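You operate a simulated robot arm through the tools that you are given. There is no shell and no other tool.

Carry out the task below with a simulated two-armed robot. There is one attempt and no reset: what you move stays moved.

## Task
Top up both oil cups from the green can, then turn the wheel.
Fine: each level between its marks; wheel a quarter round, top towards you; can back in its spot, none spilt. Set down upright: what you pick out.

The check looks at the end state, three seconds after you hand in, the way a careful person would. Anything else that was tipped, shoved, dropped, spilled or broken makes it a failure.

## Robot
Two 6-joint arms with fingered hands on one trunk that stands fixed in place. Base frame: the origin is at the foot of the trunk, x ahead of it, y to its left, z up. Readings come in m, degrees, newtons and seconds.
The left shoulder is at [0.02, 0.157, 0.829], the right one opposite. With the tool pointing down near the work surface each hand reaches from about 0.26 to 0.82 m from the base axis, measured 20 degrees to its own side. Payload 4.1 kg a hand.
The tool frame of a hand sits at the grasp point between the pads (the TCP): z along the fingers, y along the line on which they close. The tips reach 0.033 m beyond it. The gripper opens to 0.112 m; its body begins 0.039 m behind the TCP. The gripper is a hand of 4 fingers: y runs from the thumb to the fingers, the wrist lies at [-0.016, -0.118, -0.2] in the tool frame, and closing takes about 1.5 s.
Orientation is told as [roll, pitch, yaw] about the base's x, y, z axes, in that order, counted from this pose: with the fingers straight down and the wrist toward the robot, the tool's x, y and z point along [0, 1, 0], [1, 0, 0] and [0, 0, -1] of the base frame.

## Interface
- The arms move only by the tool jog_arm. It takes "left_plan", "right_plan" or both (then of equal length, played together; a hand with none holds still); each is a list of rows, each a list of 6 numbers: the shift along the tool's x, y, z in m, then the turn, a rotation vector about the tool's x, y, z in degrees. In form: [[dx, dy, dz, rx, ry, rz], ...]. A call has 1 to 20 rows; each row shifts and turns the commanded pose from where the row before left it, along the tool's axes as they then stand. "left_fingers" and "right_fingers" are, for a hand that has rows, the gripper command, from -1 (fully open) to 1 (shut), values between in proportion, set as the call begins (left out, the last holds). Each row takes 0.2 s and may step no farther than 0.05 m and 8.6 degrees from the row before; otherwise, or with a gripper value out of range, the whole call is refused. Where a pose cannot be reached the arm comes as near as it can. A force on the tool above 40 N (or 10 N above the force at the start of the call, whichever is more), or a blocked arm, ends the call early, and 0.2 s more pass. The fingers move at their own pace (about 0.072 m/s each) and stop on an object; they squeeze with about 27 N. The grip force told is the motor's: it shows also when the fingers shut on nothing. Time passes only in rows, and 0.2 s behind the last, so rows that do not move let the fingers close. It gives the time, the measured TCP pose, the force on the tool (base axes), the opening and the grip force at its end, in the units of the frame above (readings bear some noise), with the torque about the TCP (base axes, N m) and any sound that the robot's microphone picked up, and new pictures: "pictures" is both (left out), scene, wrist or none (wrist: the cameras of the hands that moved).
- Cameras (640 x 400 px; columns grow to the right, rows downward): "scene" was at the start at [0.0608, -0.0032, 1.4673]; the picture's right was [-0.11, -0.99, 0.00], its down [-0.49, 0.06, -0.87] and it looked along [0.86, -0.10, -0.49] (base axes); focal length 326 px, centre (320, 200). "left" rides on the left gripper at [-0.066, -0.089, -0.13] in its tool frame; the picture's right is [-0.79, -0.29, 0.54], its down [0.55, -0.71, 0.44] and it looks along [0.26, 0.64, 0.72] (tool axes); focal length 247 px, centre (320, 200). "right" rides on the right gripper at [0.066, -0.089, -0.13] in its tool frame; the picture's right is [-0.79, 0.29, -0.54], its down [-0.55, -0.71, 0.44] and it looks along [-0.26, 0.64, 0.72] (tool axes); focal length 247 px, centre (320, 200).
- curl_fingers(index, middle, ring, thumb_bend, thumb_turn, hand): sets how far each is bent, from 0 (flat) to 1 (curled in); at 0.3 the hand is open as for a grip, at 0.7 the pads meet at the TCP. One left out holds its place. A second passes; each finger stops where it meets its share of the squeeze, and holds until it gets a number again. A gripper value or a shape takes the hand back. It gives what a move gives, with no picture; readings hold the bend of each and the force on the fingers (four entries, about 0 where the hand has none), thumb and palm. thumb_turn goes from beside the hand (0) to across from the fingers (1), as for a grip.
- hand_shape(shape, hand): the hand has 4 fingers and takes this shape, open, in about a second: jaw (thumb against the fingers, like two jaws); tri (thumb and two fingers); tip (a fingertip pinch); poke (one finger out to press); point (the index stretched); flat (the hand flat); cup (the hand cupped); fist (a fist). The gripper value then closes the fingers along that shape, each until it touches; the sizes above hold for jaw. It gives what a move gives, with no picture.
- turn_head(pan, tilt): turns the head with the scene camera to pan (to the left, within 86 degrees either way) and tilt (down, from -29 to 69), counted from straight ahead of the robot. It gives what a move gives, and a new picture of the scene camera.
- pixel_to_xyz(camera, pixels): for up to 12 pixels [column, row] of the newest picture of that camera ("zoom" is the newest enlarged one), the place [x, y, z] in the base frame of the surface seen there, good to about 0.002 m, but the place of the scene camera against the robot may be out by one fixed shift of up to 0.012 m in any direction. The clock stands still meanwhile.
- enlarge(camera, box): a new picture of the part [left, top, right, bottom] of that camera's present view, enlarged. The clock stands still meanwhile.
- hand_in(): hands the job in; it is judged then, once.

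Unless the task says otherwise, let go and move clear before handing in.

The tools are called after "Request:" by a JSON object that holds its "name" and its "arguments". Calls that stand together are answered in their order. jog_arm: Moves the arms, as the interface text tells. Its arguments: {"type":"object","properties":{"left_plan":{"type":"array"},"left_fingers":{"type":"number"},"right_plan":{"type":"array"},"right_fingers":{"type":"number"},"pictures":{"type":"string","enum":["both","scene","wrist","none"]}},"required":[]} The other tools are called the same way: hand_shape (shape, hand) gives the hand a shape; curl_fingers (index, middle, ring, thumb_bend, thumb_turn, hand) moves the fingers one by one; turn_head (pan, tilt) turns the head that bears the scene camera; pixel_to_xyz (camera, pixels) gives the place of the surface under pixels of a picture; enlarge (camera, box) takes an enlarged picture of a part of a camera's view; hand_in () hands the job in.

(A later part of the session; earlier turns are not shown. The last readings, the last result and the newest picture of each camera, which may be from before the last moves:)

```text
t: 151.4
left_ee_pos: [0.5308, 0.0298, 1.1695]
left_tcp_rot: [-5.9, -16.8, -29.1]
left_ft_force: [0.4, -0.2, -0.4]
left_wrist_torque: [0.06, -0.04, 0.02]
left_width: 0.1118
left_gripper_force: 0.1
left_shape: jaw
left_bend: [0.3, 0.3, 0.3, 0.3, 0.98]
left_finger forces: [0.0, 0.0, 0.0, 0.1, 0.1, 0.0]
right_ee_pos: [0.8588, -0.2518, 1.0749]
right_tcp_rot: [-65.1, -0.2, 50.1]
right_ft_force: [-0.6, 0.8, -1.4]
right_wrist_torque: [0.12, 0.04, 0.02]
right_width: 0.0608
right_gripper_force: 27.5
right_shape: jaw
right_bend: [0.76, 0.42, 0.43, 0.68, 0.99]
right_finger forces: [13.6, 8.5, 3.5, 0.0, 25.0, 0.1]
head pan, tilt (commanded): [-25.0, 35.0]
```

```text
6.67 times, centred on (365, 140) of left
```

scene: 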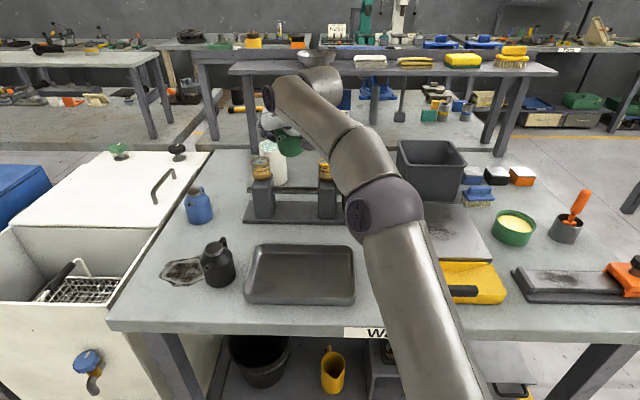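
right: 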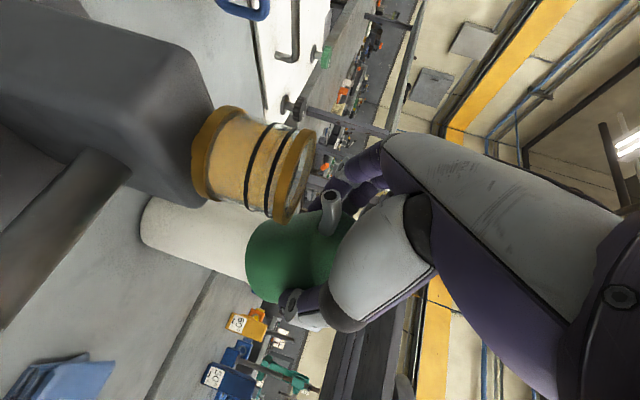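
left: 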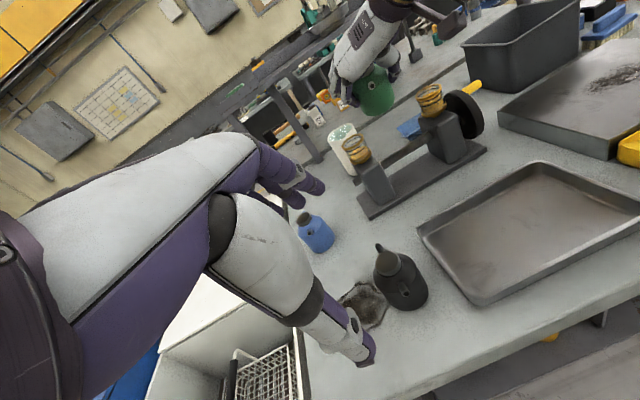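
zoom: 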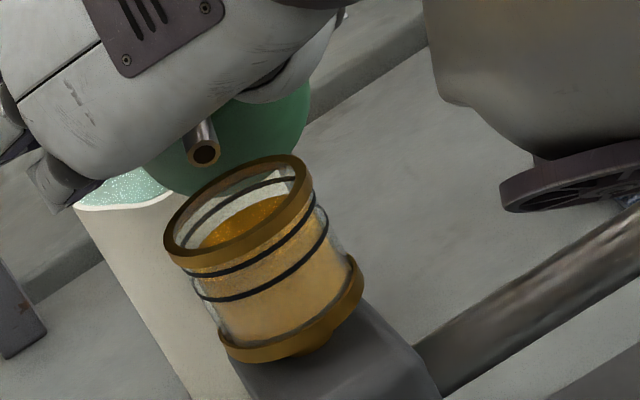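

The stream has stopped with the mouth still inside the rim outline. I'll withdraw up and back while levelling the can, retracing the approach.

Request:
{"name": "jog_arm", "arguments": {"right_plan": [[-0.0081, -0.0064, -0.0083, 0, 2, 0], [-0.0078, -0.0064, -0.0085, 0, 2, 0], [-0.0074, -0.0064, -0.0087, 0, 2, 0], [-0.0073, -0.0064, -0.009, 0, 2, 0], [0, 0, 0, 0, 0, 0]], "pictures": "wrist"}}

Request:
{"name": "enlarge", "arguments": {"camera": "left", "box": [325, 80, 405, 180]}}

```text
t: 152.6
left_ee_pos: [0.531, 0.0291, 1.1707]
left_tcp_rot: [-6.0, -17.0, -29.1]
left_ft_force: [0.3, 0.0, 0.1]
left_wrist_torque: [0.03, -0.03, 0.0]
left_width: 0.1117
left_gripper_force: 0.0
left_shape: jaw
left_bend: [0.3, 0.3, 0.3, 0.3, 0.98]
left_finger forces: [0.0, 0.0, 0.0, 0.0, 0.1, 0.0]
right_ee_pos: [0.829, -0.2607, 1.1187]
right_tcp_rot: [-57.1, -0.2, 50.0]
right_ft_force: [0.6, 0.0, -1.9]
right_wrist_torque: [0.03, 0.06, 0.01]
right_width: 0.0605
right_gripper_force: 26.9
right_shape: jaw
right_bend: [0.76, 0.42, 0.43, 0.68, 0.99]
right_finger forces: [13.2, 8.3, 3.7, 0.1, 24.5, 0.0]
head pan, tilt (commanded): [-25.0, 35.0]
```

right: 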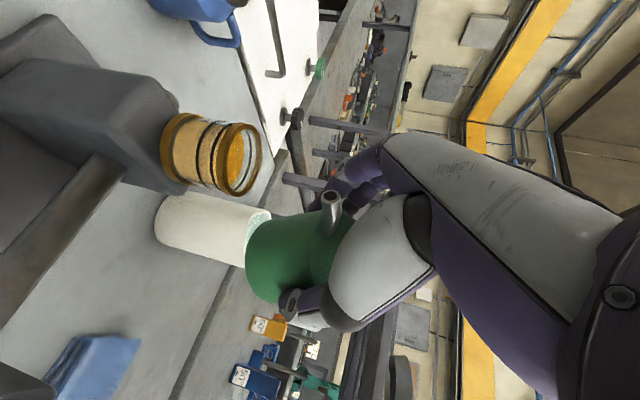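

```text
4.00 times, centred on (365, 130) of left
```

zoom: 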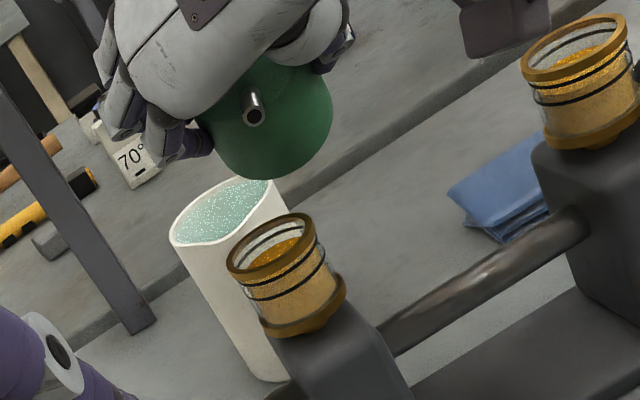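

Clear of cup 1. I'll check both levels closely from the left camera before leaving.

Request:
{"name": "enlarge", "arguments": {"camera": "left", "box": [344, 125, 384, 165]}}

Request:
{"name": "enlarge", "arguments": {"camera": "left", "box": [412, 75, 452, 115]}}

Request:
{"name": "enlarge", "arguments": {"camera": "right", "box": [150, 100, 280, 210]}}

```text
10.00 times, centred on (364, 145) of left
```

zoom: 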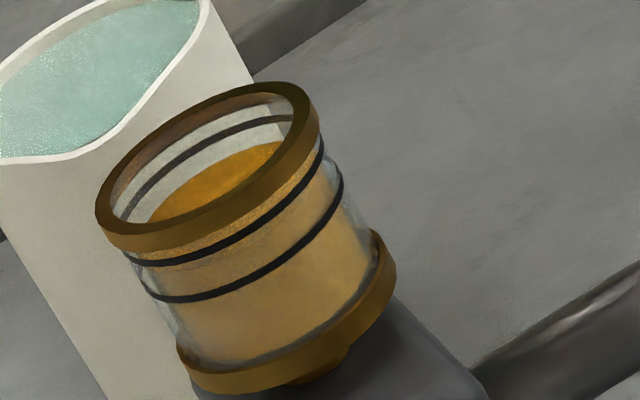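

```text
10.00 times, centred on (432, 95) of left
```

zoom: 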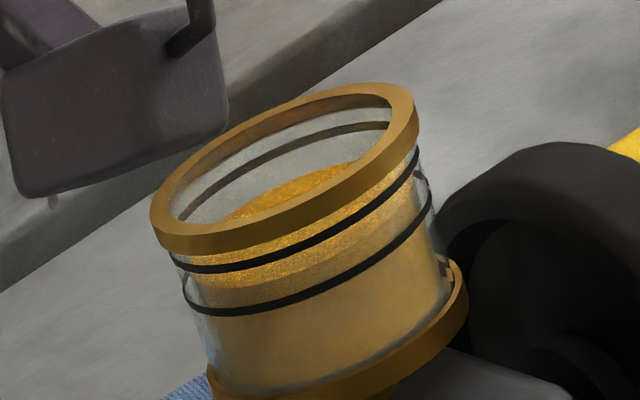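

```text
3.64 times, centred on (215, 155) of right
```

zoom: 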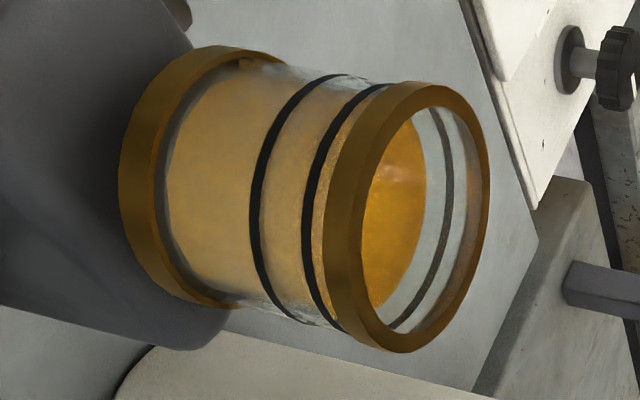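

Both levels lie between their marks: cup 2 at about 0.35–0.45, cup 1 at about 0.55. I'll now carry the can back while the left hand clears out of the way.

Request:
{"name": "jog_arm", "arguments": {"right_plan": [[0.0028, -0.0275, -0.0205, 0, 0, 0], [0.0028, -0.0275, -0.0205, 0, 0, 0], [0, 0, 0, 0, 6, 0], [0, 0, 0, 0, 6, 0], [0.0194, -0.0081, -0.0347, 0, 0, 0], [0.0194, -0.0081, -0.0347, 0, 0, 0], [0.0194, -0.0081, -0.0347, 0, 0, 0], [0.0194, -0.0081, -0.0347, 0, 0, 0], [0.0194, -0.0081, -0.0347, 0, 0, 0], [0.0194, -0.0081, -0.0347, 0, 0, 0], [0.0194, -0.0081, -0.0347, 0, 0, 0], [0, 0, 0, 0, 6.67, 0], [0, 0, 0, 0, 6.67, 0], [0, 0, 0, 0, 6.67, 0], [0, 0, 0, -3.38, 0, -7.25], [0, 0, 0, -3.38, 0, -7.25], [0, 0, 0, 0, 0, 0]], "left_plan": [[0.0157, -0.0368, -0.027, 0, 0, 0], [0.0157, -0.0368, -0.027, 0, 0, 0], [0.0157, -0.0368, -0.027, 0, 0, 0], [0.0157, -0.0368, -0.027, 0, 0, 0], [0.0157, -0.0368, -0.027, 0, 0, 0], [0.0157, -0.0368, -0.027, 0, 0, 0], [0, 0, 0, 0, 0, 0], [0, 0, 0, 0, 0, 0], [0, 0, 0, 0, 0, 0], [0, 0, 0, 0, 0, 0], [0, 0, 0, 0, 0, 0], [0, 0, 0, 0, 0, 0], [0, 0, 0, 0, 0, 0], [0, 0, 0, 0, 0, 0], [0, 0, 0, 0, 0, 0], [0, 0, 0, 0, 0, 0], [0, 0, 0, 0, 0, 0]], "pictures": "both"}}

```text
t: 156.2
left_ee_pos: [0.3612, 0.2511, 1.2506]
left_tcp_rot: [-6.0, -17.0, -29.1]
left_ft_force: [-0.5, 0.0, -0.1]
left_wrist_torque: [0.0, -0.04, 0.0]
left_width: 0.1117
left_gripper_force: 0.1
left_shape: jaw
left_bend: [0.3, 0.3, 0.3, 0.3, 0.98]
left_finger forces: [0.1, 0.1, 0.1, 0.1, 0.0, 0.0]
right_ee_pos: [0.6024, -0.1462, 1.2528]
right_tcp_rot: [-25.1, -0.1, 66.1]
right_ft_force: [-0.2, 1.4, -1.5]
right_wrist_torque: [0.0, 0.0, 0.0]
right_width: 0.0606
right_gripper_force: 26.7
right_shape: jaw
right_bend: [0.76, 0.42, 0.43, 0.68, 0.99]
right_finger forces: [13.3, 8.3, 3.7, 0.0, 24.4, 0.1]
right hand out of reach, approached as far as the arm can: row 1, 2, 3, 4, 5, 6, 7, 8, 9, 10, 11, 12, 13, 14, 16
head pan, tilt (commanded): [-25.0, 35.0]
```

scene: 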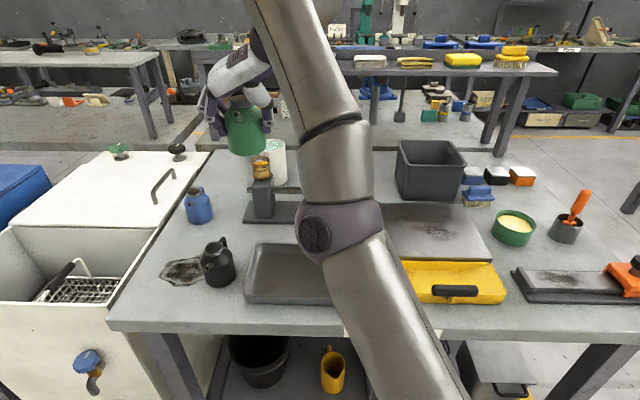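
right: 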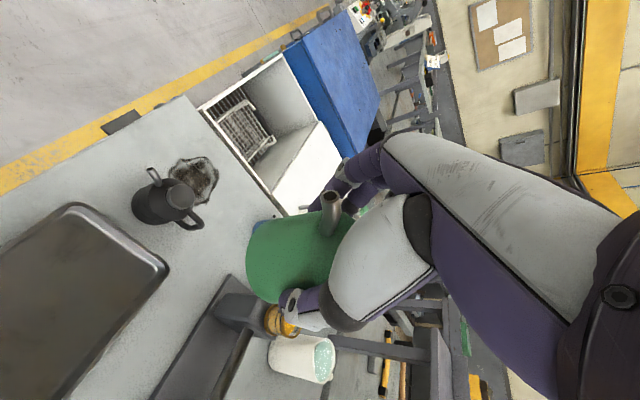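
left: 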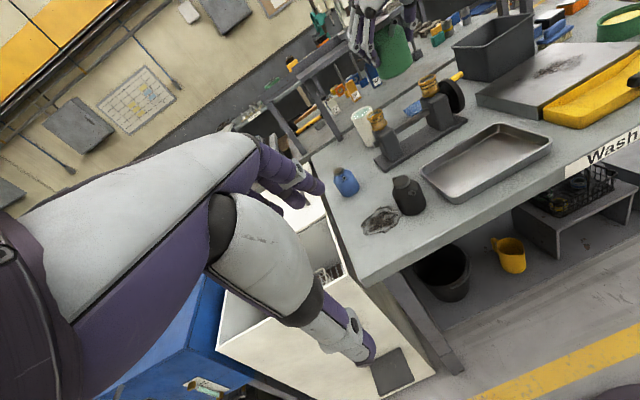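

The arm went straight again and slid upwards; the can is upright and safe at (0.602, −0.146, 1.253). As before, moving straight down should bend the elbow.

Request:
{"name": "jog_arm", "arguments": {"right_plan": [[0.0127, 0, 0.0272, 0, 0, 0], [0.0127, 0, 0.0272, 0, 0, 0], [0.0127, 0, 0.0272, 0, 0, 0], [0, 0, 0, 0, 0, 0]], "pictures": "scene"}}

```text
t: 157.2
left_ee_pos: [0.362, 0.2519, 1.2509]
left_tcp_rot: [-5.8, -17.0, -29.3]
left_ft_force: [-0.9, -0.4, 0.3]
left_wrist_torque: [0.02, -0.02, 0.03]
left_width: 0.1122
left_gripper_force: 0.1
left_shape: jaw
left_bend: [0.3, 0.3, 0.3, 0.3, 0.98]
left_finger forces: [0.1, 0.1, 0.0, 0.0, 0.1, 0.0]
right_ee_pos: [0.6471, -0.1457, 1.1999]
right_tcp_rot: [-25.2, -0.2, 66.1]
right_ft_force: [-0.4, 0.0, -2.8]
right_wrist_torque: [0.0, -0.01, -0.01]
right_width: 0.0607
right_gripper_force: 27.1
right_shape: jaw
right_bend: [0.76, 0.42, 0.43, 0.68, 0.99]
right_finger forces: [13.3, 8.4, 3.8, 0.0, 24.4, 0.0]
right hand out of reach, approached as far as the arm can: row 1, 2, 3
head pan, tilt (commanded): [-25.0, 35.0]
```

scene: 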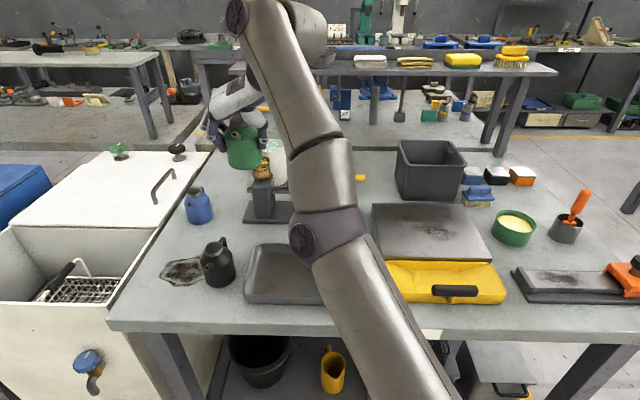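

The arm is locked straight and slides on the edge of its reach sphere. I'll stretch outward slightly and then pull strongly inward to coax the elbow to bend upward, far from any object.

Request:
{"name": "jog_arm", "arguments": {"right_plan": [[-0.0058, 0.0107, -0.0089, 0, 0, 0], [0.0174, -0.0321, 0.0266, 0, 0, 0], [0.0174, -0.0321, 0.0266, 0, 0, 0], [0, 0, 0, 0, 0, 0]], "pictures": "scene"}}

```text
t: 158.2
left_ee_pos: [0.3602, 0.2517, 1.25]
left_tcp_rot: [-5.9, -17.0, -29.1]
left_ft_force: [-0.5, 0.3, 0.0]
left_wrist_torque: [-0.02, 0.0, -0.01]
left_width: 0.1118
left_gripper_force: 0.0
left_shape: jaw
left_bend: [0.3, 0.3, 0.3, 0.3, 0.98]
left_finger forces: [0.1, 0.1, 0.0, 0.1, 0.0, 0.1]
right_ee_pos: [0.614, -0.192, 1.1449]
right_tcp_rot: [-25.2, -0.2, 66.0]
right_ft_force: [0.0, 0.4, -2.1]
right_wrist_torque: [0.0, 0.04, -0.01]
right_width: 0.0599
right_gripper_force: 27.0
right_shape: jaw
right_bend: [0.76, 0.42, 0.43, 0.69, 0.99]
right_finger forces: [14.1, 8.0, 3.7, 0.0, 24.0, 0.1]
right hand out of reach, approached as far as the arm can: row 1, 2
head pan, tilt (commanded): [-25.0, 35.0]
```

scene: 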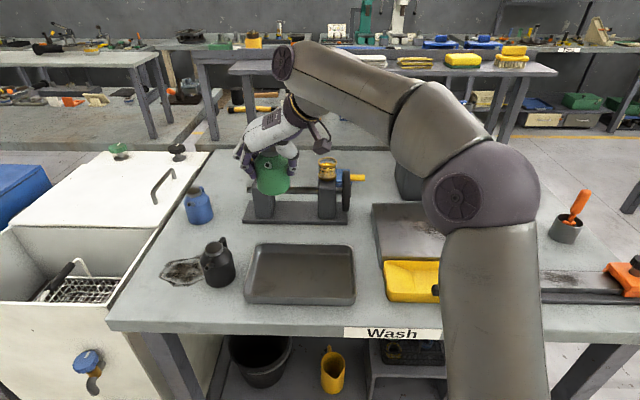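

The elbow is bent again and the can is upright at (0.614, −0.192, 1.145). I'll carry it by the front route, keeping well inside reach, to just above its spot.

Request:
{"name": "jog_arm", "arguments": {"right_plan": [[0.0365, 0.0153, -0.0189, 0, 0, 0], [0.0365, 0.0153, -0.0189, 0, 0, 0], [0.0365, 0.0153, -0.0189, 0, 0, 0], [0.022, 0.0277, 0.0008, 0, 0, 0], [0.022, 0.0277, 0.0008, 0, 0, 0], [0.022, 0.0277, 0.0008, 0, 0, 0], [-0.0104, 0.0318, 0.0306, 0, 0, 0], [-0.0104, 0.0318, 0.0306, 0, 0, 0], [-0.0104, 0.0318, 0.0306, 0, 0, 0], [0, 0, 0, 0, 0, 0]], "pictures": "both"}}

```text
t: 160.4
left_ee_pos: [0.3607, 0.2524, 1.2513]
left_tcp_rot: [-5.9, -17.0, -29.1]
left_ft_force: [0.5, 0.4, -0.3]
left_wrist_torque: [-0.01, -0.02, 0.02]
left_width: 0.1118
left_gripper_force: 0.1
left_shape: jaw
left_bend: [0.3, 0.3, 0.3, 0.3, 0.98]
left_finger forces: [0.1, 0.0, 0.0, 0.0, 0.1, 0.0]
right_ee_pos: [0.6021, 0.0585, 1.0503]
right_tcp_rot: [-25.1, -0.1, 65.9]
right_ft_force: [0.2, -0.7, -2.3]
right_wrist_torque: [0.02, 0.04, 0.0]
right_width: 0.0601
right_gripper_force: 26.6
right_shape: jaw
right_bend: [0.76, 0.42, 0.43, 0.69, 0.99]
right_finger forces: [13.3, 8.3, 3.8, 0.1, 23.8, 0.1]
head pan, tilt (commanded): [-25.0, 35.0]
```

scene: 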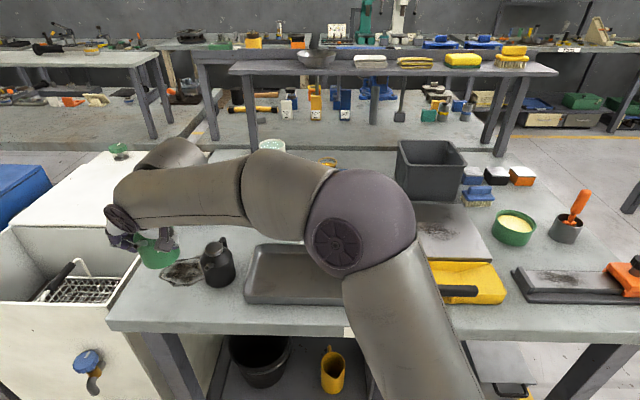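
right: 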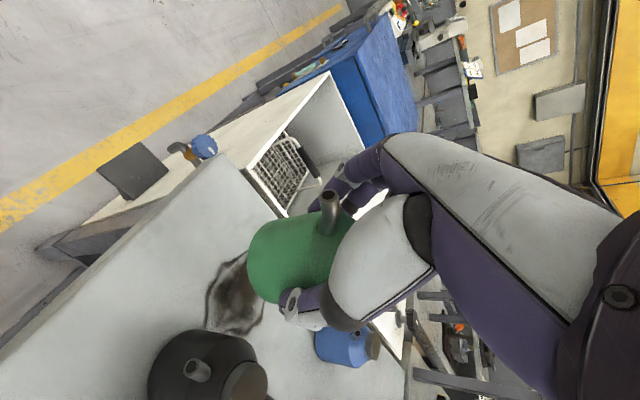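

Request:
{"name": "jog_arm", "arguments": {"right_plan": [[-0.0075, 0.0176, 0.0294, 0, 0, 0], [-0.0075, 0.0176, 0.0294, 0, 0, 0], [-0.0075, 0.0176, 0.0294, 0, 0, 0], [0, 0, 0, 0, 0, 0]], "pictures": "both"}}

Request:
{"name": "enlarge", "arguments": {"camera": "left", "box": [330, 150, 430, 250]}}

```text
t: 161.4
left_ee_pos: [0.3611, 0.2527, 1.2493]
left_tcp_rot: [-5.9, -16.9, -29.1]
left_ft_force: [0.0, -0.4, 0.5]
left_wrist_torque: [0.01, -0.03, -0.01]
left_width: 0.1117
left_gripper_force: 0.1
left_shape: jaw
left_bend: [0.3, 0.3, 0.3, 0.3, 0.98]
left_finger forces: [0.0, 0.0, 0.0, 0.1, 0.1, 0.0]
right_ee_pos: [0.6758, 0.0857, 0.9788]
right_tcp_rot: [-25.2, -0.1, 66.0]
right_ft_force: [-0.9, -0.6, -1.7]
right_wrist_torque: [0.0, 0.04, -0.01]
right_width: 0.0597
right_gripper_force: 26.4
right_shape: jaw
right_bend: [0.76, 0.42, 0.43, 0.69, 0.99]
right_finger forces: [13.3, 8.3, 4.0, 0.0, 23.8, 0.0]
head pan, tilt (commanded): [-25.0, 35.0]
```

scene: 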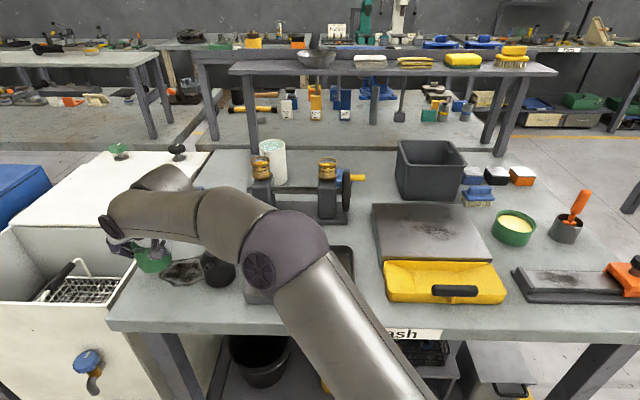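
right: 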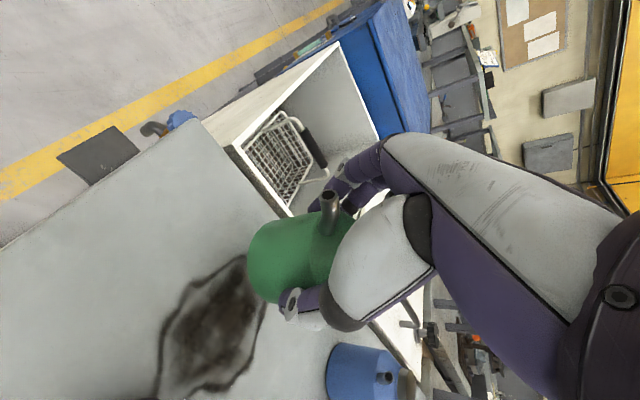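

```text
4.00 times, centred on (380, 200) of left
```

zoom: 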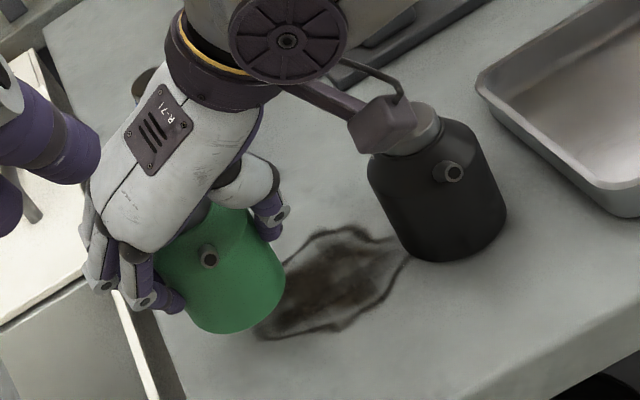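

Request:
{"name": "pixel_to_xyz", "arguments": {"camera": "zoom", "pixels": [[208, 258], [203, 250], [230, 330], [280, 290], [190, 310], [285, 270]]}}

Request:
{"name": "enlarge", "arguments": {"camera": "right", "box": [240, 150, 360, 330]}}

Request:
{"name": "pixel_to_xyz", "arguments": {"camera": "zoom", "pixels": [[385, 100], [380, 112], [380, 165], [250, 220], [215, 230], [245, 320]]}}

```text
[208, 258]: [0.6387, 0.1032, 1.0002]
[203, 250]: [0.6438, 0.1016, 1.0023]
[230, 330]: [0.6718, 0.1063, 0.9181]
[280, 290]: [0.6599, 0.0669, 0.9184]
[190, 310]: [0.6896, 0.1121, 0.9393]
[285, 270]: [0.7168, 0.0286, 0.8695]
```

```text
2.22 times, centred on (300, 240) of right
```

zoom: 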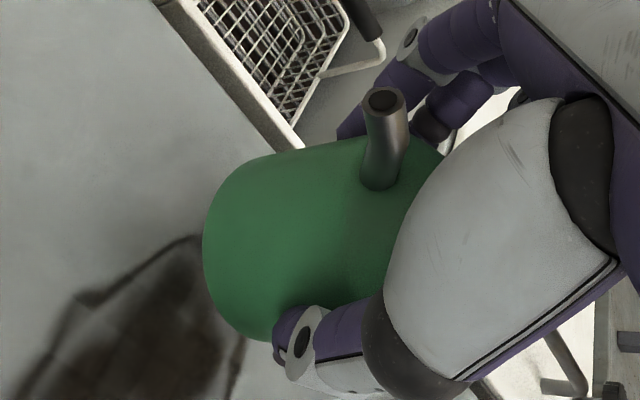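

```text
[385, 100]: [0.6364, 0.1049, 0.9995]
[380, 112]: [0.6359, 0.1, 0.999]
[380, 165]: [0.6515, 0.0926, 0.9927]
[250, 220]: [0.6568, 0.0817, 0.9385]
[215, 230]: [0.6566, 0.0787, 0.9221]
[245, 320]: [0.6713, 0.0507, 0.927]
```

Request:
{"name": "enlarge", "arguments": {"camera": "scene", "box": [95, 200, 235, 300]}}

Request:
{"name": "enlarge", "arguments": {"camera": "left", "box": [355, 190, 405, 240]}}

```text
4.00 times, centred on (165, 250) of scene
```

zoom: 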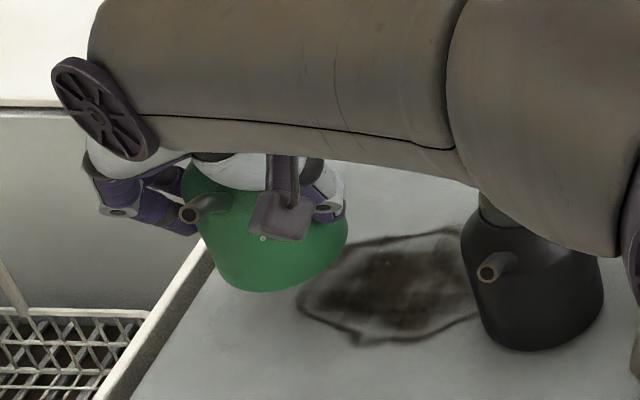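

```text
8.00 times, centred on (380, 215) of left
```

zoom: 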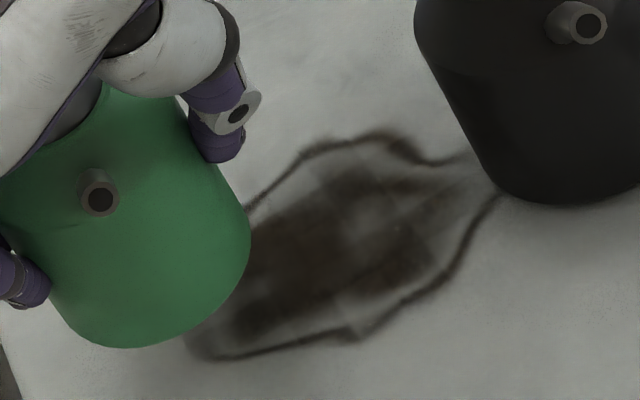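

The mouth sits about 4 mm lower relative to the hand than at grasp, so the can slid slightly down; it will touch at TCP z≈0.940. I'll lower to just above that with a small sideways correction.

Request:
{"name": "jog_arm", "arguments": {"right_plan": [[0.006, -0.001, 0.0144, 0, 0, 0], [0.006, -0.001, 0.0144, 0, 0, 0], [0, 0, 0, 0, 0, 0]], "pictures": "none"}}

Request:
{"name": "enlarge", "arguments": {"camera": "left", "box": [340, 180, 420, 250]}}

```text
t: 162.2
left_ee_pos: [0.36, 0.2523, 1.2503]
left_tcp_rot: [-5.8, -17.0, -29.0]
left_ft_force: [1.1, -0.5, -0.9]
left_wrist_torque: [-0.01, -0.05, -0.01]
left_width: 0.1118
left_gripper_force: 0.0
left_shape: jaw
left_bend: [0.3, 0.3, 0.3, 0.3, 0.98]
left_finger forces: [0.0, 0.0, 0.0, 0.0, 0.0, 0.0]
right_ee_pos: [0.6737, 0.0813, 0.9474]
right_tcp_rot: [-25.0, -0.2, 66.0]
right_ft_force: [0.5, 0.1, -2.1]
right_wrist_torque: [0.02, 0.08, -0.01]
right_width: 0.06
right_gripper_force: 27.0
right_shape: jaw
right_bend: [0.76, 0.42, 0.43, 0.69, 0.99]
right_finger forces: [13.2, 8.3, 3.9, 0.0, 23.9, 0.1]
head pan, tilt (commanded): [-25.0, 35.0]
```

```text
5.71 times, centred on (380, 215) of left
```

zoom: 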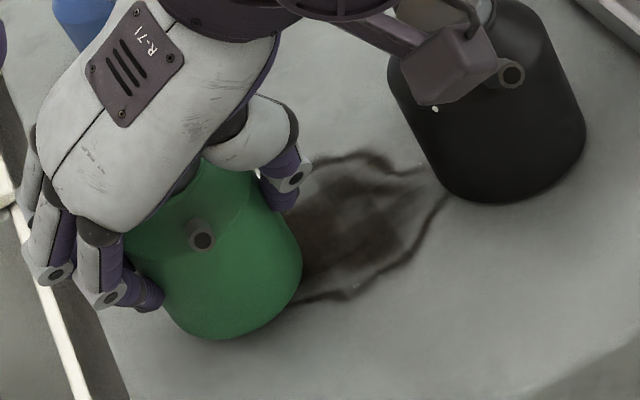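

Request:
{"name": "pixel_to_xyz", "arguments": {"camera": "zoom", "pixels": [[203, 239], [198, 230], [215, 338], [295, 280], [165, 300], [255, 325]]}}

```text
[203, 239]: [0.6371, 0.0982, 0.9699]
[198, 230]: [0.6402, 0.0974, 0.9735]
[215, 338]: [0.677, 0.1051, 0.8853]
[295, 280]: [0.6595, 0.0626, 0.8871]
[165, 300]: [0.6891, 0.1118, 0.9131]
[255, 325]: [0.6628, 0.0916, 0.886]
```

Request:
{"name": "jog_arm", "arguments": {"right_plan": [[0.0025, 0.0024, 0.0066, 0, 0, 0], [0.0008, 0, 0.0018, 0, 0, 0], [0, 0, 0, 0, 0, 0]], "pictures": "none"}}

```text
t: 163.0
left_ee_pos: [0.3601, 0.2524, 1.2517]
left_tcp_rot: [-5.9, -17.0, -29.1]
left_ft_force: [0.4, 0.3, -0.8]
left_wrist_torque: [0.02, 0.02, -0.02]
left_width: 0.1119
left_gripper_force: 0.0
left_shape: jaw
left_bend: [0.3, 0.3, 0.3, 0.3, 0.98]
left_finger forces: [0.0, 0.0, 0.0, 0.1, 0.1, 0.1]
right_ee_pos: [0.6752, 0.0834, 0.939]
right_tcp_rot: [-25.0, -0.1, 66.0]
right_ft_force: [-0.4, 0.4, -2.6]
right_wrist_torque: [0.06, 0.03, 0.01]
right_width: 0.06
right_gripper_force: 26.8
right_shape: jaw
right_bend: [0.76, 0.42, 0.43, 0.69, 0.99]
right_finger forces: [13.2, 8.3, 3.8, 0.1, 23.6, 0.1]
head pan, tilt (commanded): [-25.0, 35.0]
```

Request:
{"name": "jog_arm", "arguments": {"right_plan": [[0.0006, 0, 0.0014, 0, 0, 0], [0.0006, 0, 0.0014, 0, 0, 0], [0, 0, 0, 0, 0, 0]], "pictures": "none"}}

```text
t: 163.8
left_ee_pos: [0.361, 0.2515, 1.2517]
left_tcp_rot: [-5.9, -17.0, -29.1]
left_ft_force: [-0.9, 0.4, 0.8]
left_wrist_torque: [-0.04, 0.04, -0.02]
left_width: 0.1116
left_gripper_force: 0.2
left_shape: jaw
left_bend: [0.3, 0.3, 0.3, 0.3, 0.98]
left_finger forces: [0.0, 0.0, 0.2, 0.1, 0.0, 0.0]
right_ee_pos: [0.676, 0.0838, 0.9387]
right_tcp_rot: [-25.3, -0.2, 65.9]
right_ft_force: [2.1, -0.9, 5.0]
right_wrist_torque: [-0.02, 0.02, 0.0]
right_width: 0.06
right_gripper_force: 27.1
right_shape: jaw
right_bend: [0.76, 0.41, 0.43, 0.69, 1.0]
right_finger forces: [13.6, 9.3, 5.6, 0.0, 25.1, 0.0]
head pan, tilt (commanded): [-25.0, 35.0]
```

The can presses lightly on the table (about 5 N upward). I'll ease up 1 mm and open the hand.

Request:
{"name": "jog_arm", "arguments": {"right_plan": [[-0.0005, 0, -0.001, 0, 0, 0], [0, 0, 0, 0, 0, 0]], "pictures": "none"}}

Request:
{"name": "jog_arm", "arguments": {"right_plan": [[0, 0, 0, 0, 0, 0], [0, 0, 0, 0, 0, 0], [0, 0, 0, 0, 0, 0], [0, 0, 0, 0, 0, 0], [0, 0, 0, 0, 0, 0], [0, 0, 0, 0, 0, 0], [0, 0, 0, 0, 0, 0], [0, 0, 0, 0, 0, 0]], "right_fingers": -1, "pictures": "both"}}

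Request:
{"name": "enlarge", "arguments": {"camera": "left", "box": [340, 180, 420, 250]}}

```text
t: 164.4
left_ee_pos: [0.3614, 0.2518, 1.2505]
left_tcp_rot: [-5.9, -17.0, -29.0]
left_ft_force: [0.0, 0.4, 0.5]
left_wrist_torque: [0.03, -0.02, -0.04]
left_width: 0.1118
left_gripper_force: 0.1
left_shape: jaw
left_bend: [0.3, 0.3, 0.3, 0.3, 0.98]
left_finger forces: [0.0, 0.1, 0.0, 0.0, 0.1, 0.0]
right_ee_pos: [0.676, 0.0855, 0.9375]
right_tcp_rot: [-25.2, -0.1, 66.0]
right_ft_force: [-0.1, -0.9, 2.9]
right_wrist_torque: [-0.03, 0.07, -0.02]
right_width: 0.0599
right_gripper_force: 27.0
right_shape: jaw
right_bend: [0.76, 0.41, 0.43, 0.69, 1.0]
right_finger forces: [13.4, 9.0, 5.1, 0.0, 25.2, 0.0]
head pan, tilt (commanded): [-25.0, 35.0]
```

```text
t: 166.2
left_ee_pos: [0.3613, 0.252, 1.2504]
left_tcp_rot: [-5.8, -17.0, -29.1]
left_ft_force: [0.4, 0.1, 0.1]
left_wrist_torque: [0.04, 0.02, -0.01]
left_width: 0.1121
left_gripper_force: 0.1
left_shape: jaw
left_bend: [0.3, 0.3, 0.3, 0.3, 0.98]
left_finger forces: [0.0, 0.0, 0.0, 0.1, 0.0, 0.0]
right_ee_pos: [0.676, 0.0842, 0.9374]
right_tcp_rot: [-25.1, -0.1, 66.0]
right_ft_force: [-0.8, 0.0, 0.3]
right_wrist_torque: [-0.02, -0.03, 0.03]
right_width: 0.1116
right_gripper_force: 0.0
right_shape: jaw
right_bend: [0.3, 0.3, 0.3, 0.3, 0.98]
right_finger forces: [0.0, 0.0, 0.0, 0.0, 0.0, 0.1]
head pan, tilt (commanded): [-25.0, 35.0]
```

scene: 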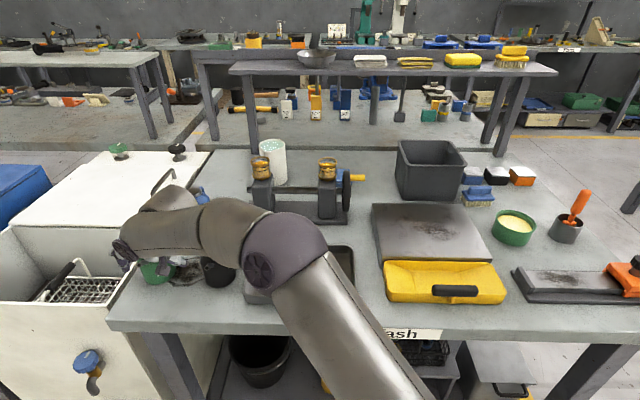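
right: 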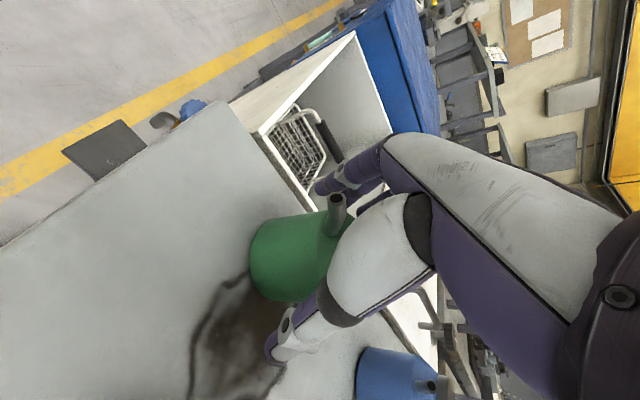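

```text
5.71 times, centred on (380, 215) of left
```

zoom: 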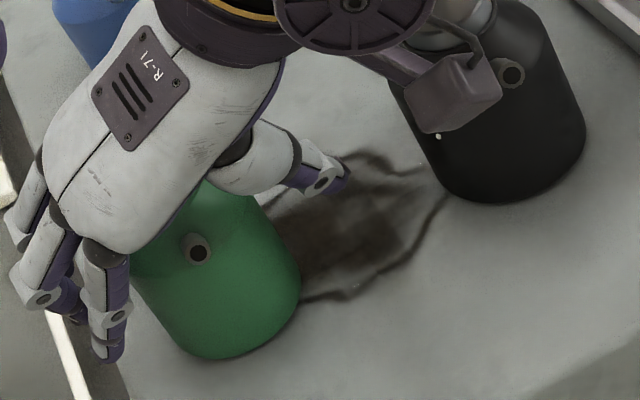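

The can is released and standing. I'll check its location, then withdraw straight up.

Request:
{"name": "pixel_to_xyz", "arguments": {"camera": "zoom", "pixels": [[199, 252], [194, 243], [225, 357], [298, 300], [155, 310], [210, 195]]}}

Request:
{"name": "jog_arm", "arguments": {"right_plan": [[-0.0067, -0.0002, -0.01425, 0, 0, 0], [-0.0067, -0.0002, -0.01425, 0, 0, 0], [-0.0067, -0.0002, -0.01425, 0, 0, 0], [-0.0067, -0.0002, -0.01425, 0, 0, 0], [-0.0067, -0.0002, -0.01425, 0, 0, 0], [-0.0067, -0.0002, -0.01425, 0, 0, 0], [0, 0, 0, 0, 0, 0]], "pictures": "both"}}

Request:
{"name": "enlarge", "arguments": {"camera": "left", "box": [330, 150, 430, 260]}}

```text
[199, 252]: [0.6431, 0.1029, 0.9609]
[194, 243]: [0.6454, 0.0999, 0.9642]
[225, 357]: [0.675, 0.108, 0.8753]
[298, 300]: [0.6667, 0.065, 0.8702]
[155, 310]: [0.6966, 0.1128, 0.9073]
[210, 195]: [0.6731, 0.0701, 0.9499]
```

```text
t: 167.8
left_ee_pos: [0.3602, 0.2521, 1.251]
left_tcp_rot: [-6.0, -17.0, -29.1]
left_ft_force: [-0.4, 0.4, -0.2]
left_wrist_torque: [0.0, 0.01, 0.0]
left_width: 0.1117
left_gripper_force: 0.1
left_shape: jaw
left_bend: [0.3, 0.3, 0.3, 0.3, 0.98]
left_finger forces: [0.0, 0.0, 0.1, 0.0, 0.0, 0.0]
right_ee_pos: [0.6752, 0.0837, 1.0295]
right_tcp_rot: [-25.1, 0.0, 66.1]
right_ft_force: [-0.6, -0.3, -0.5]
right_wrist_torque: [0.03, 0.0, -0.03]
right_width: 0.1116
right_gripper_force: 0.2
right_shape: jaw
right_bend: [0.3, 0.3, 0.3, 0.3, 0.98]
right_finger forces: [0.0, 0.0, 0.0, 0.0, 0.1, 0.0]
head pan, tilt (commanded): [-25.0, 35.0]
```

scene: 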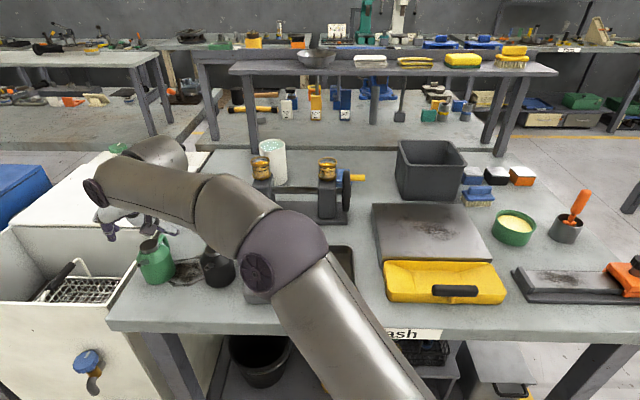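
right: 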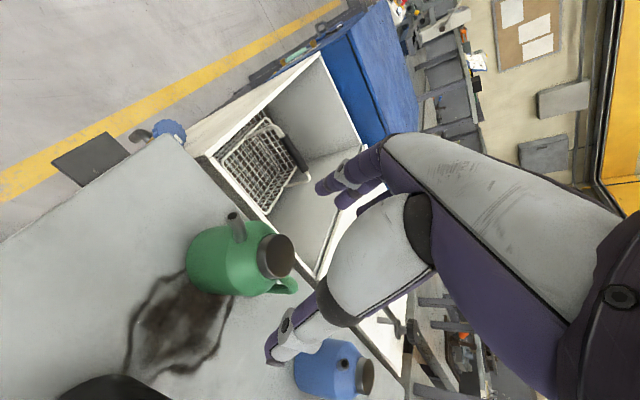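

```text
3.64 times, centred on (380, 205) of left
```

zoom: 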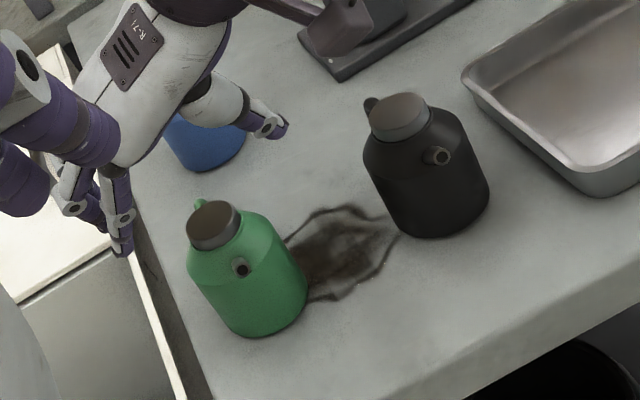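

Request:
{"name": "pixel_to_xyz", "arguments": {"camera": "zoom", "pixels": [[190, 232], [238, 217], [212, 204], [216, 226], [218, 246], [241, 269], [198, 203]]}}

Request:
{"name": "pixel_to_xyz", "arguments": {"camera": "right", "pixels": [[233, 216], [276, 255], [285, 245], [265, 262], [292, 285]]}}

```text
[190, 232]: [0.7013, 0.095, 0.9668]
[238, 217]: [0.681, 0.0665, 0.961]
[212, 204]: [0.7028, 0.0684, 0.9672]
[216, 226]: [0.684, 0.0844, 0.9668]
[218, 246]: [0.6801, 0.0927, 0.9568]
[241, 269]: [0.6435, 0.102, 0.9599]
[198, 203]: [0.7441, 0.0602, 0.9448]
```

```text
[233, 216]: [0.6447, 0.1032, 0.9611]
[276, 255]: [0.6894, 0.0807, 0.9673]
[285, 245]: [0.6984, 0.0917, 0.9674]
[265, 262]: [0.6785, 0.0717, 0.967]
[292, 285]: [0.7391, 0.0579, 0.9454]
```

The green can stands upright within 5 mm of its first place, so pouring is done. I'll withdraw the right hand to the open area and bring it upright for the wheel.

Request:
{"name": "jog_arm", "arguments": {"right_plan": [[0.0225, -0.0261, -0.0218, 0, 0, 0], [0.0225, -0.0261, -0.0218, 0, 0, 0], [0.0104, -0.0318, -0.0306, 0, 0, 0], [0.0104, -0.0318, -0.0306, 0, 0, 0], [0.0104, -0.0318, -0.0306, 0, 0, 0], [-0.0211, -0.0322, 0.0016, 0, 0, 0], [-0.0211, -0.0322, 0.0016, 0, 0, 0], [-0.0211, -0.0322, 0.0016, 0, 0, 0], [-0.0211, -0.0322, 0.0016, 0, 0, 0], [0, 0, 0, 0, 8.3, 0], [0, 0, 0, 0, 8.3, 0], [0, 0, 0, 0, 8.3, 0], [0, 0, 0, 0, 0, 0]], "pictures": "scene"}}

```text
t: 170.6
left_ee_pos: [0.3613, 0.2508, 1.2522]
left_tcp_rot: [-5.9, -17.0, -29.0]
left_ft_force: [0.3, 0.9, -0.6]
left_wrist_torque: [0.02, -0.02, -0.04]
left_width: 0.1119
left_gripper_force: 0.1
left_shape: jaw
left_bend: [0.3, 0.3, 0.3, 0.3, 0.98]
left_finger forces: [0.0, 0.0, 0.0, 0.0, 0.1, 0.1]
right_ee_pos: [0.5199, -0.1499, 1.1501]
right_tcp_rot: [-0.2, -0.3, 66.1]
right_ft_force: [0.7, 0.5, -0.6]
right_wrist_torque: [0.03, -0.03, -0.01]
right_width: 0.1117
right_gripper_force: 0.0
right_shape: jaw
right_bend: [0.3, 0.3, 0.3, 0.3, 0.98]
right_finger forces: [0.0, 0.0, 0.0, 0.0, 0.0, 0.0]
head pan, tilt (commanded): [-25.0, 35.0]
```

scene: 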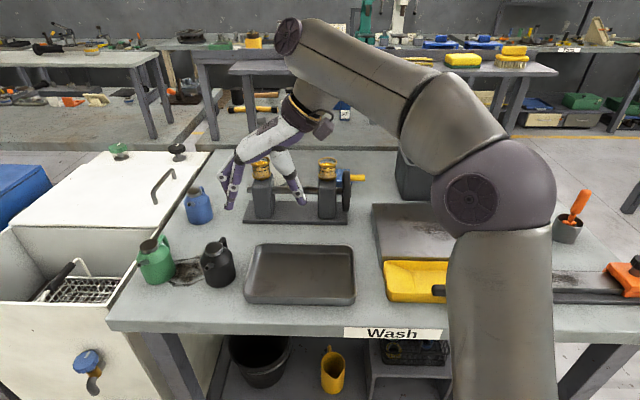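

Request:
{"name": "jog_arm", "arguments": {"right_plan": [[0, 0, 0, 0, 0, 8.45], [0, 0, 0, 0, 0, 8.45], [0, 0, 0, 0, 0, 8.45], [0, 0, 0, 0, 0, 8.45], [0, 0, 0, 0, 0, 8.45], [0, 0, 0, 0, 0, 8.45], [0, 0, 0, 0, 0, 8.45], [0, 0, 0, 0, 0, 8.45], [0, 0, 0, 0, 0, 8.45], [0, 0, 0, 0, 0, 8.45], [0, 0, 0, 0, 0, 8.45], [-0.0371, 0.0189, -0.0067, 0, 0, 0], [-0.0371, 0.0189, -0.0067, 0, 0, 0], [-0.0371, 0.0189, -0.0067, 0, 0, 0], [-0.0371, 0.0189, -0.0067, 0, 0, 0], [-0.0371, 0.0189, -0.0067, 0, 0, 0], [-0.0371, 0.0189, -0.0067, 0, 0, 0], [0, 0, 0, 0, 0, 0]], "pictures": "both"}}

```text
t: 174.4
left_ee_pos: [0.3605, 0.2527, 1.2505]
left_tcp_rot: [-5.9, -17.0, -29.1]
left_ft_force: [0.4, 0.6, 0.5]
left_wrist_torque: [-0.02, 0.01, 0.03]
left_width: 0.1115
left_gripper_force: 0.1
left_shape: jaw
left_bend: [0.3, 0.3, 0.3, 0.3, 0.98]
left_finger forces: [0.0, 0.0, 0.0, 0.0, 0.0, 0.0]
right_ee_pos: [0.5218, -0.401, 1.1893]
right_tcp_rot: [0.2, -0.2, -26.9]
right_ft_force: [-0.2, 0.1, 0.5]
right_wrist_torque: [-0.02, 0.01, -0.01]
right_width: 0.1117
right_gripper_force: 0.1
right_shape: jaw
right_bend: [0.3, 0.3, 0.3, 0.3, 0.98]
right_finger forces: [0.0, 0.0, 0.0, 0.0, 0.1, 0.0]
head pan, tilt (commanded): [-25.0, 35.0]
```

scene: 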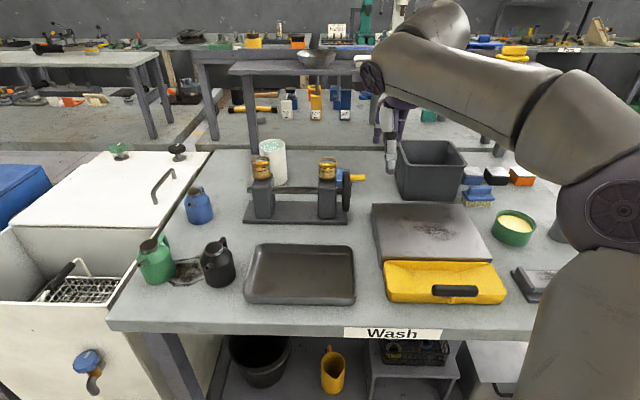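
right: 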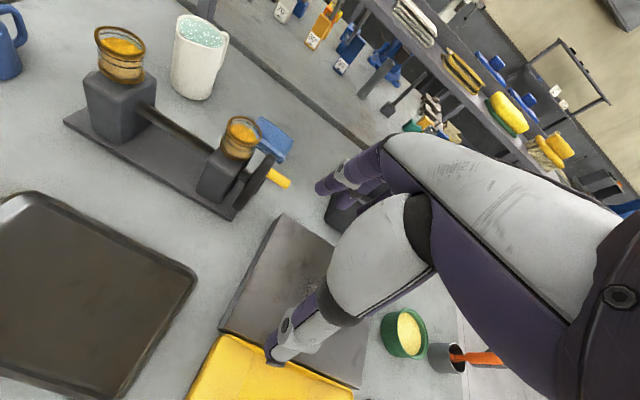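

The hand is upright at (0.522, −0.401, 1.189), yaw −27°. The wrist camera sees the wheel and its yellow peg at (280,183), so I'll measure them closely.

Request:
{"name": "enlarge", "arguments": {"camera": "right", "box": [190, 110, 310, 220]}}

Request:
{"name": "enlarge", "arguments": {"camera": "scene", "box": [300, 150, 380, 230]}}

```text
3.64 times, centred on (250, 165) of right
```

zoom: 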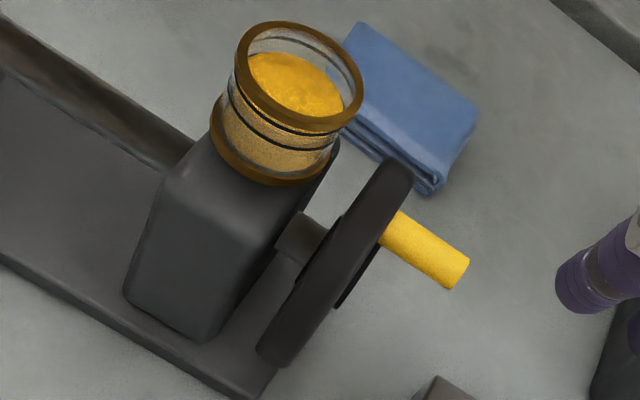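

```text
5.00 times, centred on (340, 190) of scene
```

zoom: 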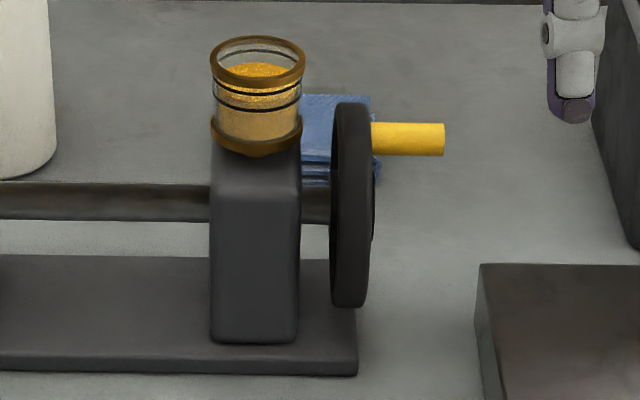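

Request:
{"name": "enlarge", "arguments": {"camera": "right", "box": [190, 110, 310, 220]}}

Request:
{"name": "pixel_to_xyz", "arguments": {"camera": "zoom", "pixels": [[388, 225], [410, 240], [425, 250], [445, 262], [458, 272], [400, 170], [375, 165], [270, 355], [290, 350], [330, 260], [365, 240], [298, 235]]}}

Request:
{"name": "pixel_to_xyz", "arguments": {"camera": "zoom", "pixels": [[418, 225], [440, 240], [465, 258], [405, 255], [430, 272], [450, 285], [320, 320], [345, 290], [400, 200], [380, 200], [310, 300], [350, 215]]}}

```text
3.64 times, centred on (250, 165) of right
```

zoom: 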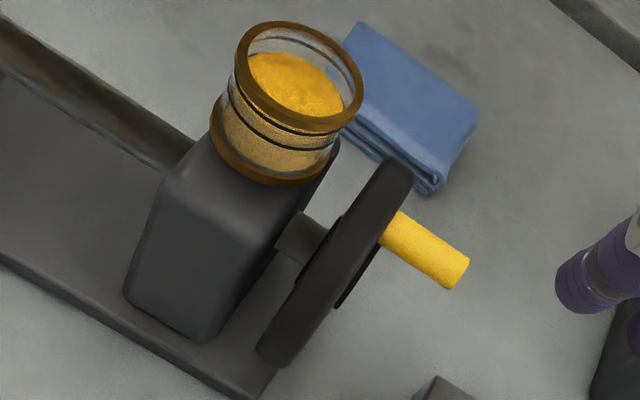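

```text
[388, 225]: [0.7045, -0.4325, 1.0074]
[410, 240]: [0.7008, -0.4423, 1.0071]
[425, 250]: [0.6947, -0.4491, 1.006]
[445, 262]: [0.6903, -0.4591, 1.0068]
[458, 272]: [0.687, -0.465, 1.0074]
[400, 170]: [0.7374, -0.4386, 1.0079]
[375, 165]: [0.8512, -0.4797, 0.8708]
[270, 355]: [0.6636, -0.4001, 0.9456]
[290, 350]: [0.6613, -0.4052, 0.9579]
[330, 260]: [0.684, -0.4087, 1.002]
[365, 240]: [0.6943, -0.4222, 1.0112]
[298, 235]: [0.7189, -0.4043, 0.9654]
```

```text
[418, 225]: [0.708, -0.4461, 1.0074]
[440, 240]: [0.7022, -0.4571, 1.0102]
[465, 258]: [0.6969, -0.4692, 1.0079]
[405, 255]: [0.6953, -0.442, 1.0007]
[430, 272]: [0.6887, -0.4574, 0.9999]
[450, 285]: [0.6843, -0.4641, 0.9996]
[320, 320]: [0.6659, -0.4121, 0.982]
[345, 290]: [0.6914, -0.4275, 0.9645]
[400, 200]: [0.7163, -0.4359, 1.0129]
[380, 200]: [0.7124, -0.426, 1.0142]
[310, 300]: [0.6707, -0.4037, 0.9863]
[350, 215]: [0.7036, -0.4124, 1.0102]
```

The wheel centre is near (0.716, −0.422, 0.954) with a radius of about 59 mm. The peg (8 mm radius, about 40 mm long) stands at the top, 48 mm from the centre. I'll shape the hand with the index pointing and look at it.

Request:
{"name": "hand_shape", "arguments": {"shape": "point", "hand": "right"}}

Request:
{"name": "enlarge", "arguments": {"camera": "right", "box": [220, 80, 460, 400]}}

Request:
{"name": "enlarge", "arguments": {"camera": "left", "box": [380, 0, 520, 120]}}

Request:
{"name": "enlarge", "arguments": {"camera": "scene", "box": [330, 60, 450, 200]}}

```text
t: 175.3
left_ee_pos: [0.3607, 0.253, 1.2522]
left_tcp_rot: [-5.8, -17.1, -29.1]
left_ft_force: [-0.2, 0.4, 0.0]
left_wrist_torque: [0.0, 0.02, 0.01]
left_width: 0.1119
left_gripper_force: 0.0
left_shape: jaw
left_bend: [0.3, 0.3, 0.3, 0.3, 0.98]
left_finger forces: [0.0, 0.0, 0.1, 0.0, 0.0, 0.1]
right_ee_pos: [0.5214, -0.4019, 1.1898]
right_tcp_rot: [0.0, -0.2, -26.8]
right_ft_force: [-0.6, 0.2, -0.3]
right_wrist_torque: [0.0, 0.01, 0.01]
right_width: 0.0
right_gripper_force: 0.1
right_shape: point
right_bend: [0.19, 1.0, 1.0, 0.98, 0.88]
right_finger forces: [0.0, 0.1, 0.0, 0.0, 0.0, 0.1]
head pan, tilt (commanded): [-25.0, 35.0]
```

```text
1.25 times, centred on (340, 240) of right
```

zoom: 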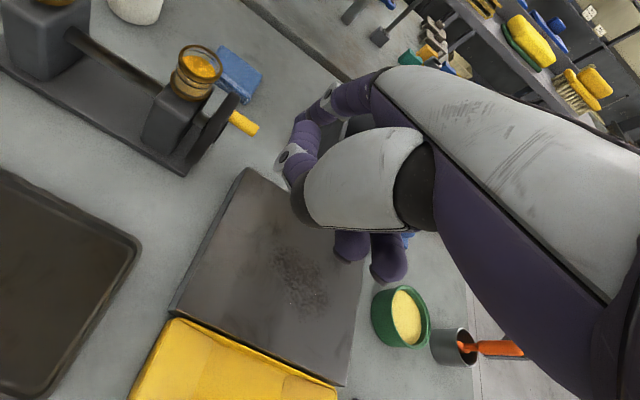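

```text
3.33 times, centred on (450, 60) of left
```

zoom: 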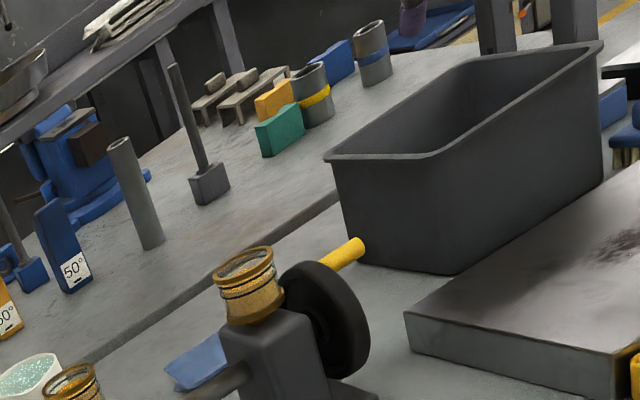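

```text
2.86 times, centred on (390, 130) of scene
```

zoom: 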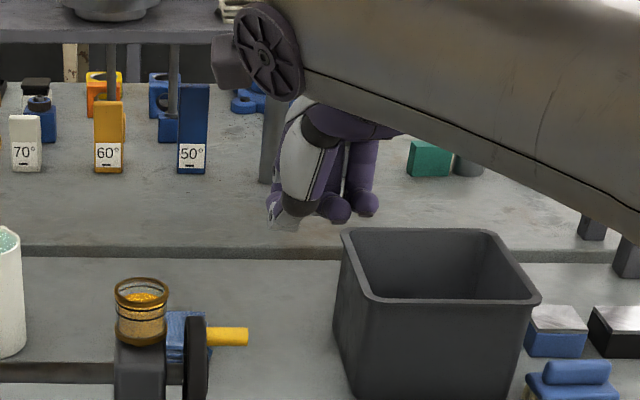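

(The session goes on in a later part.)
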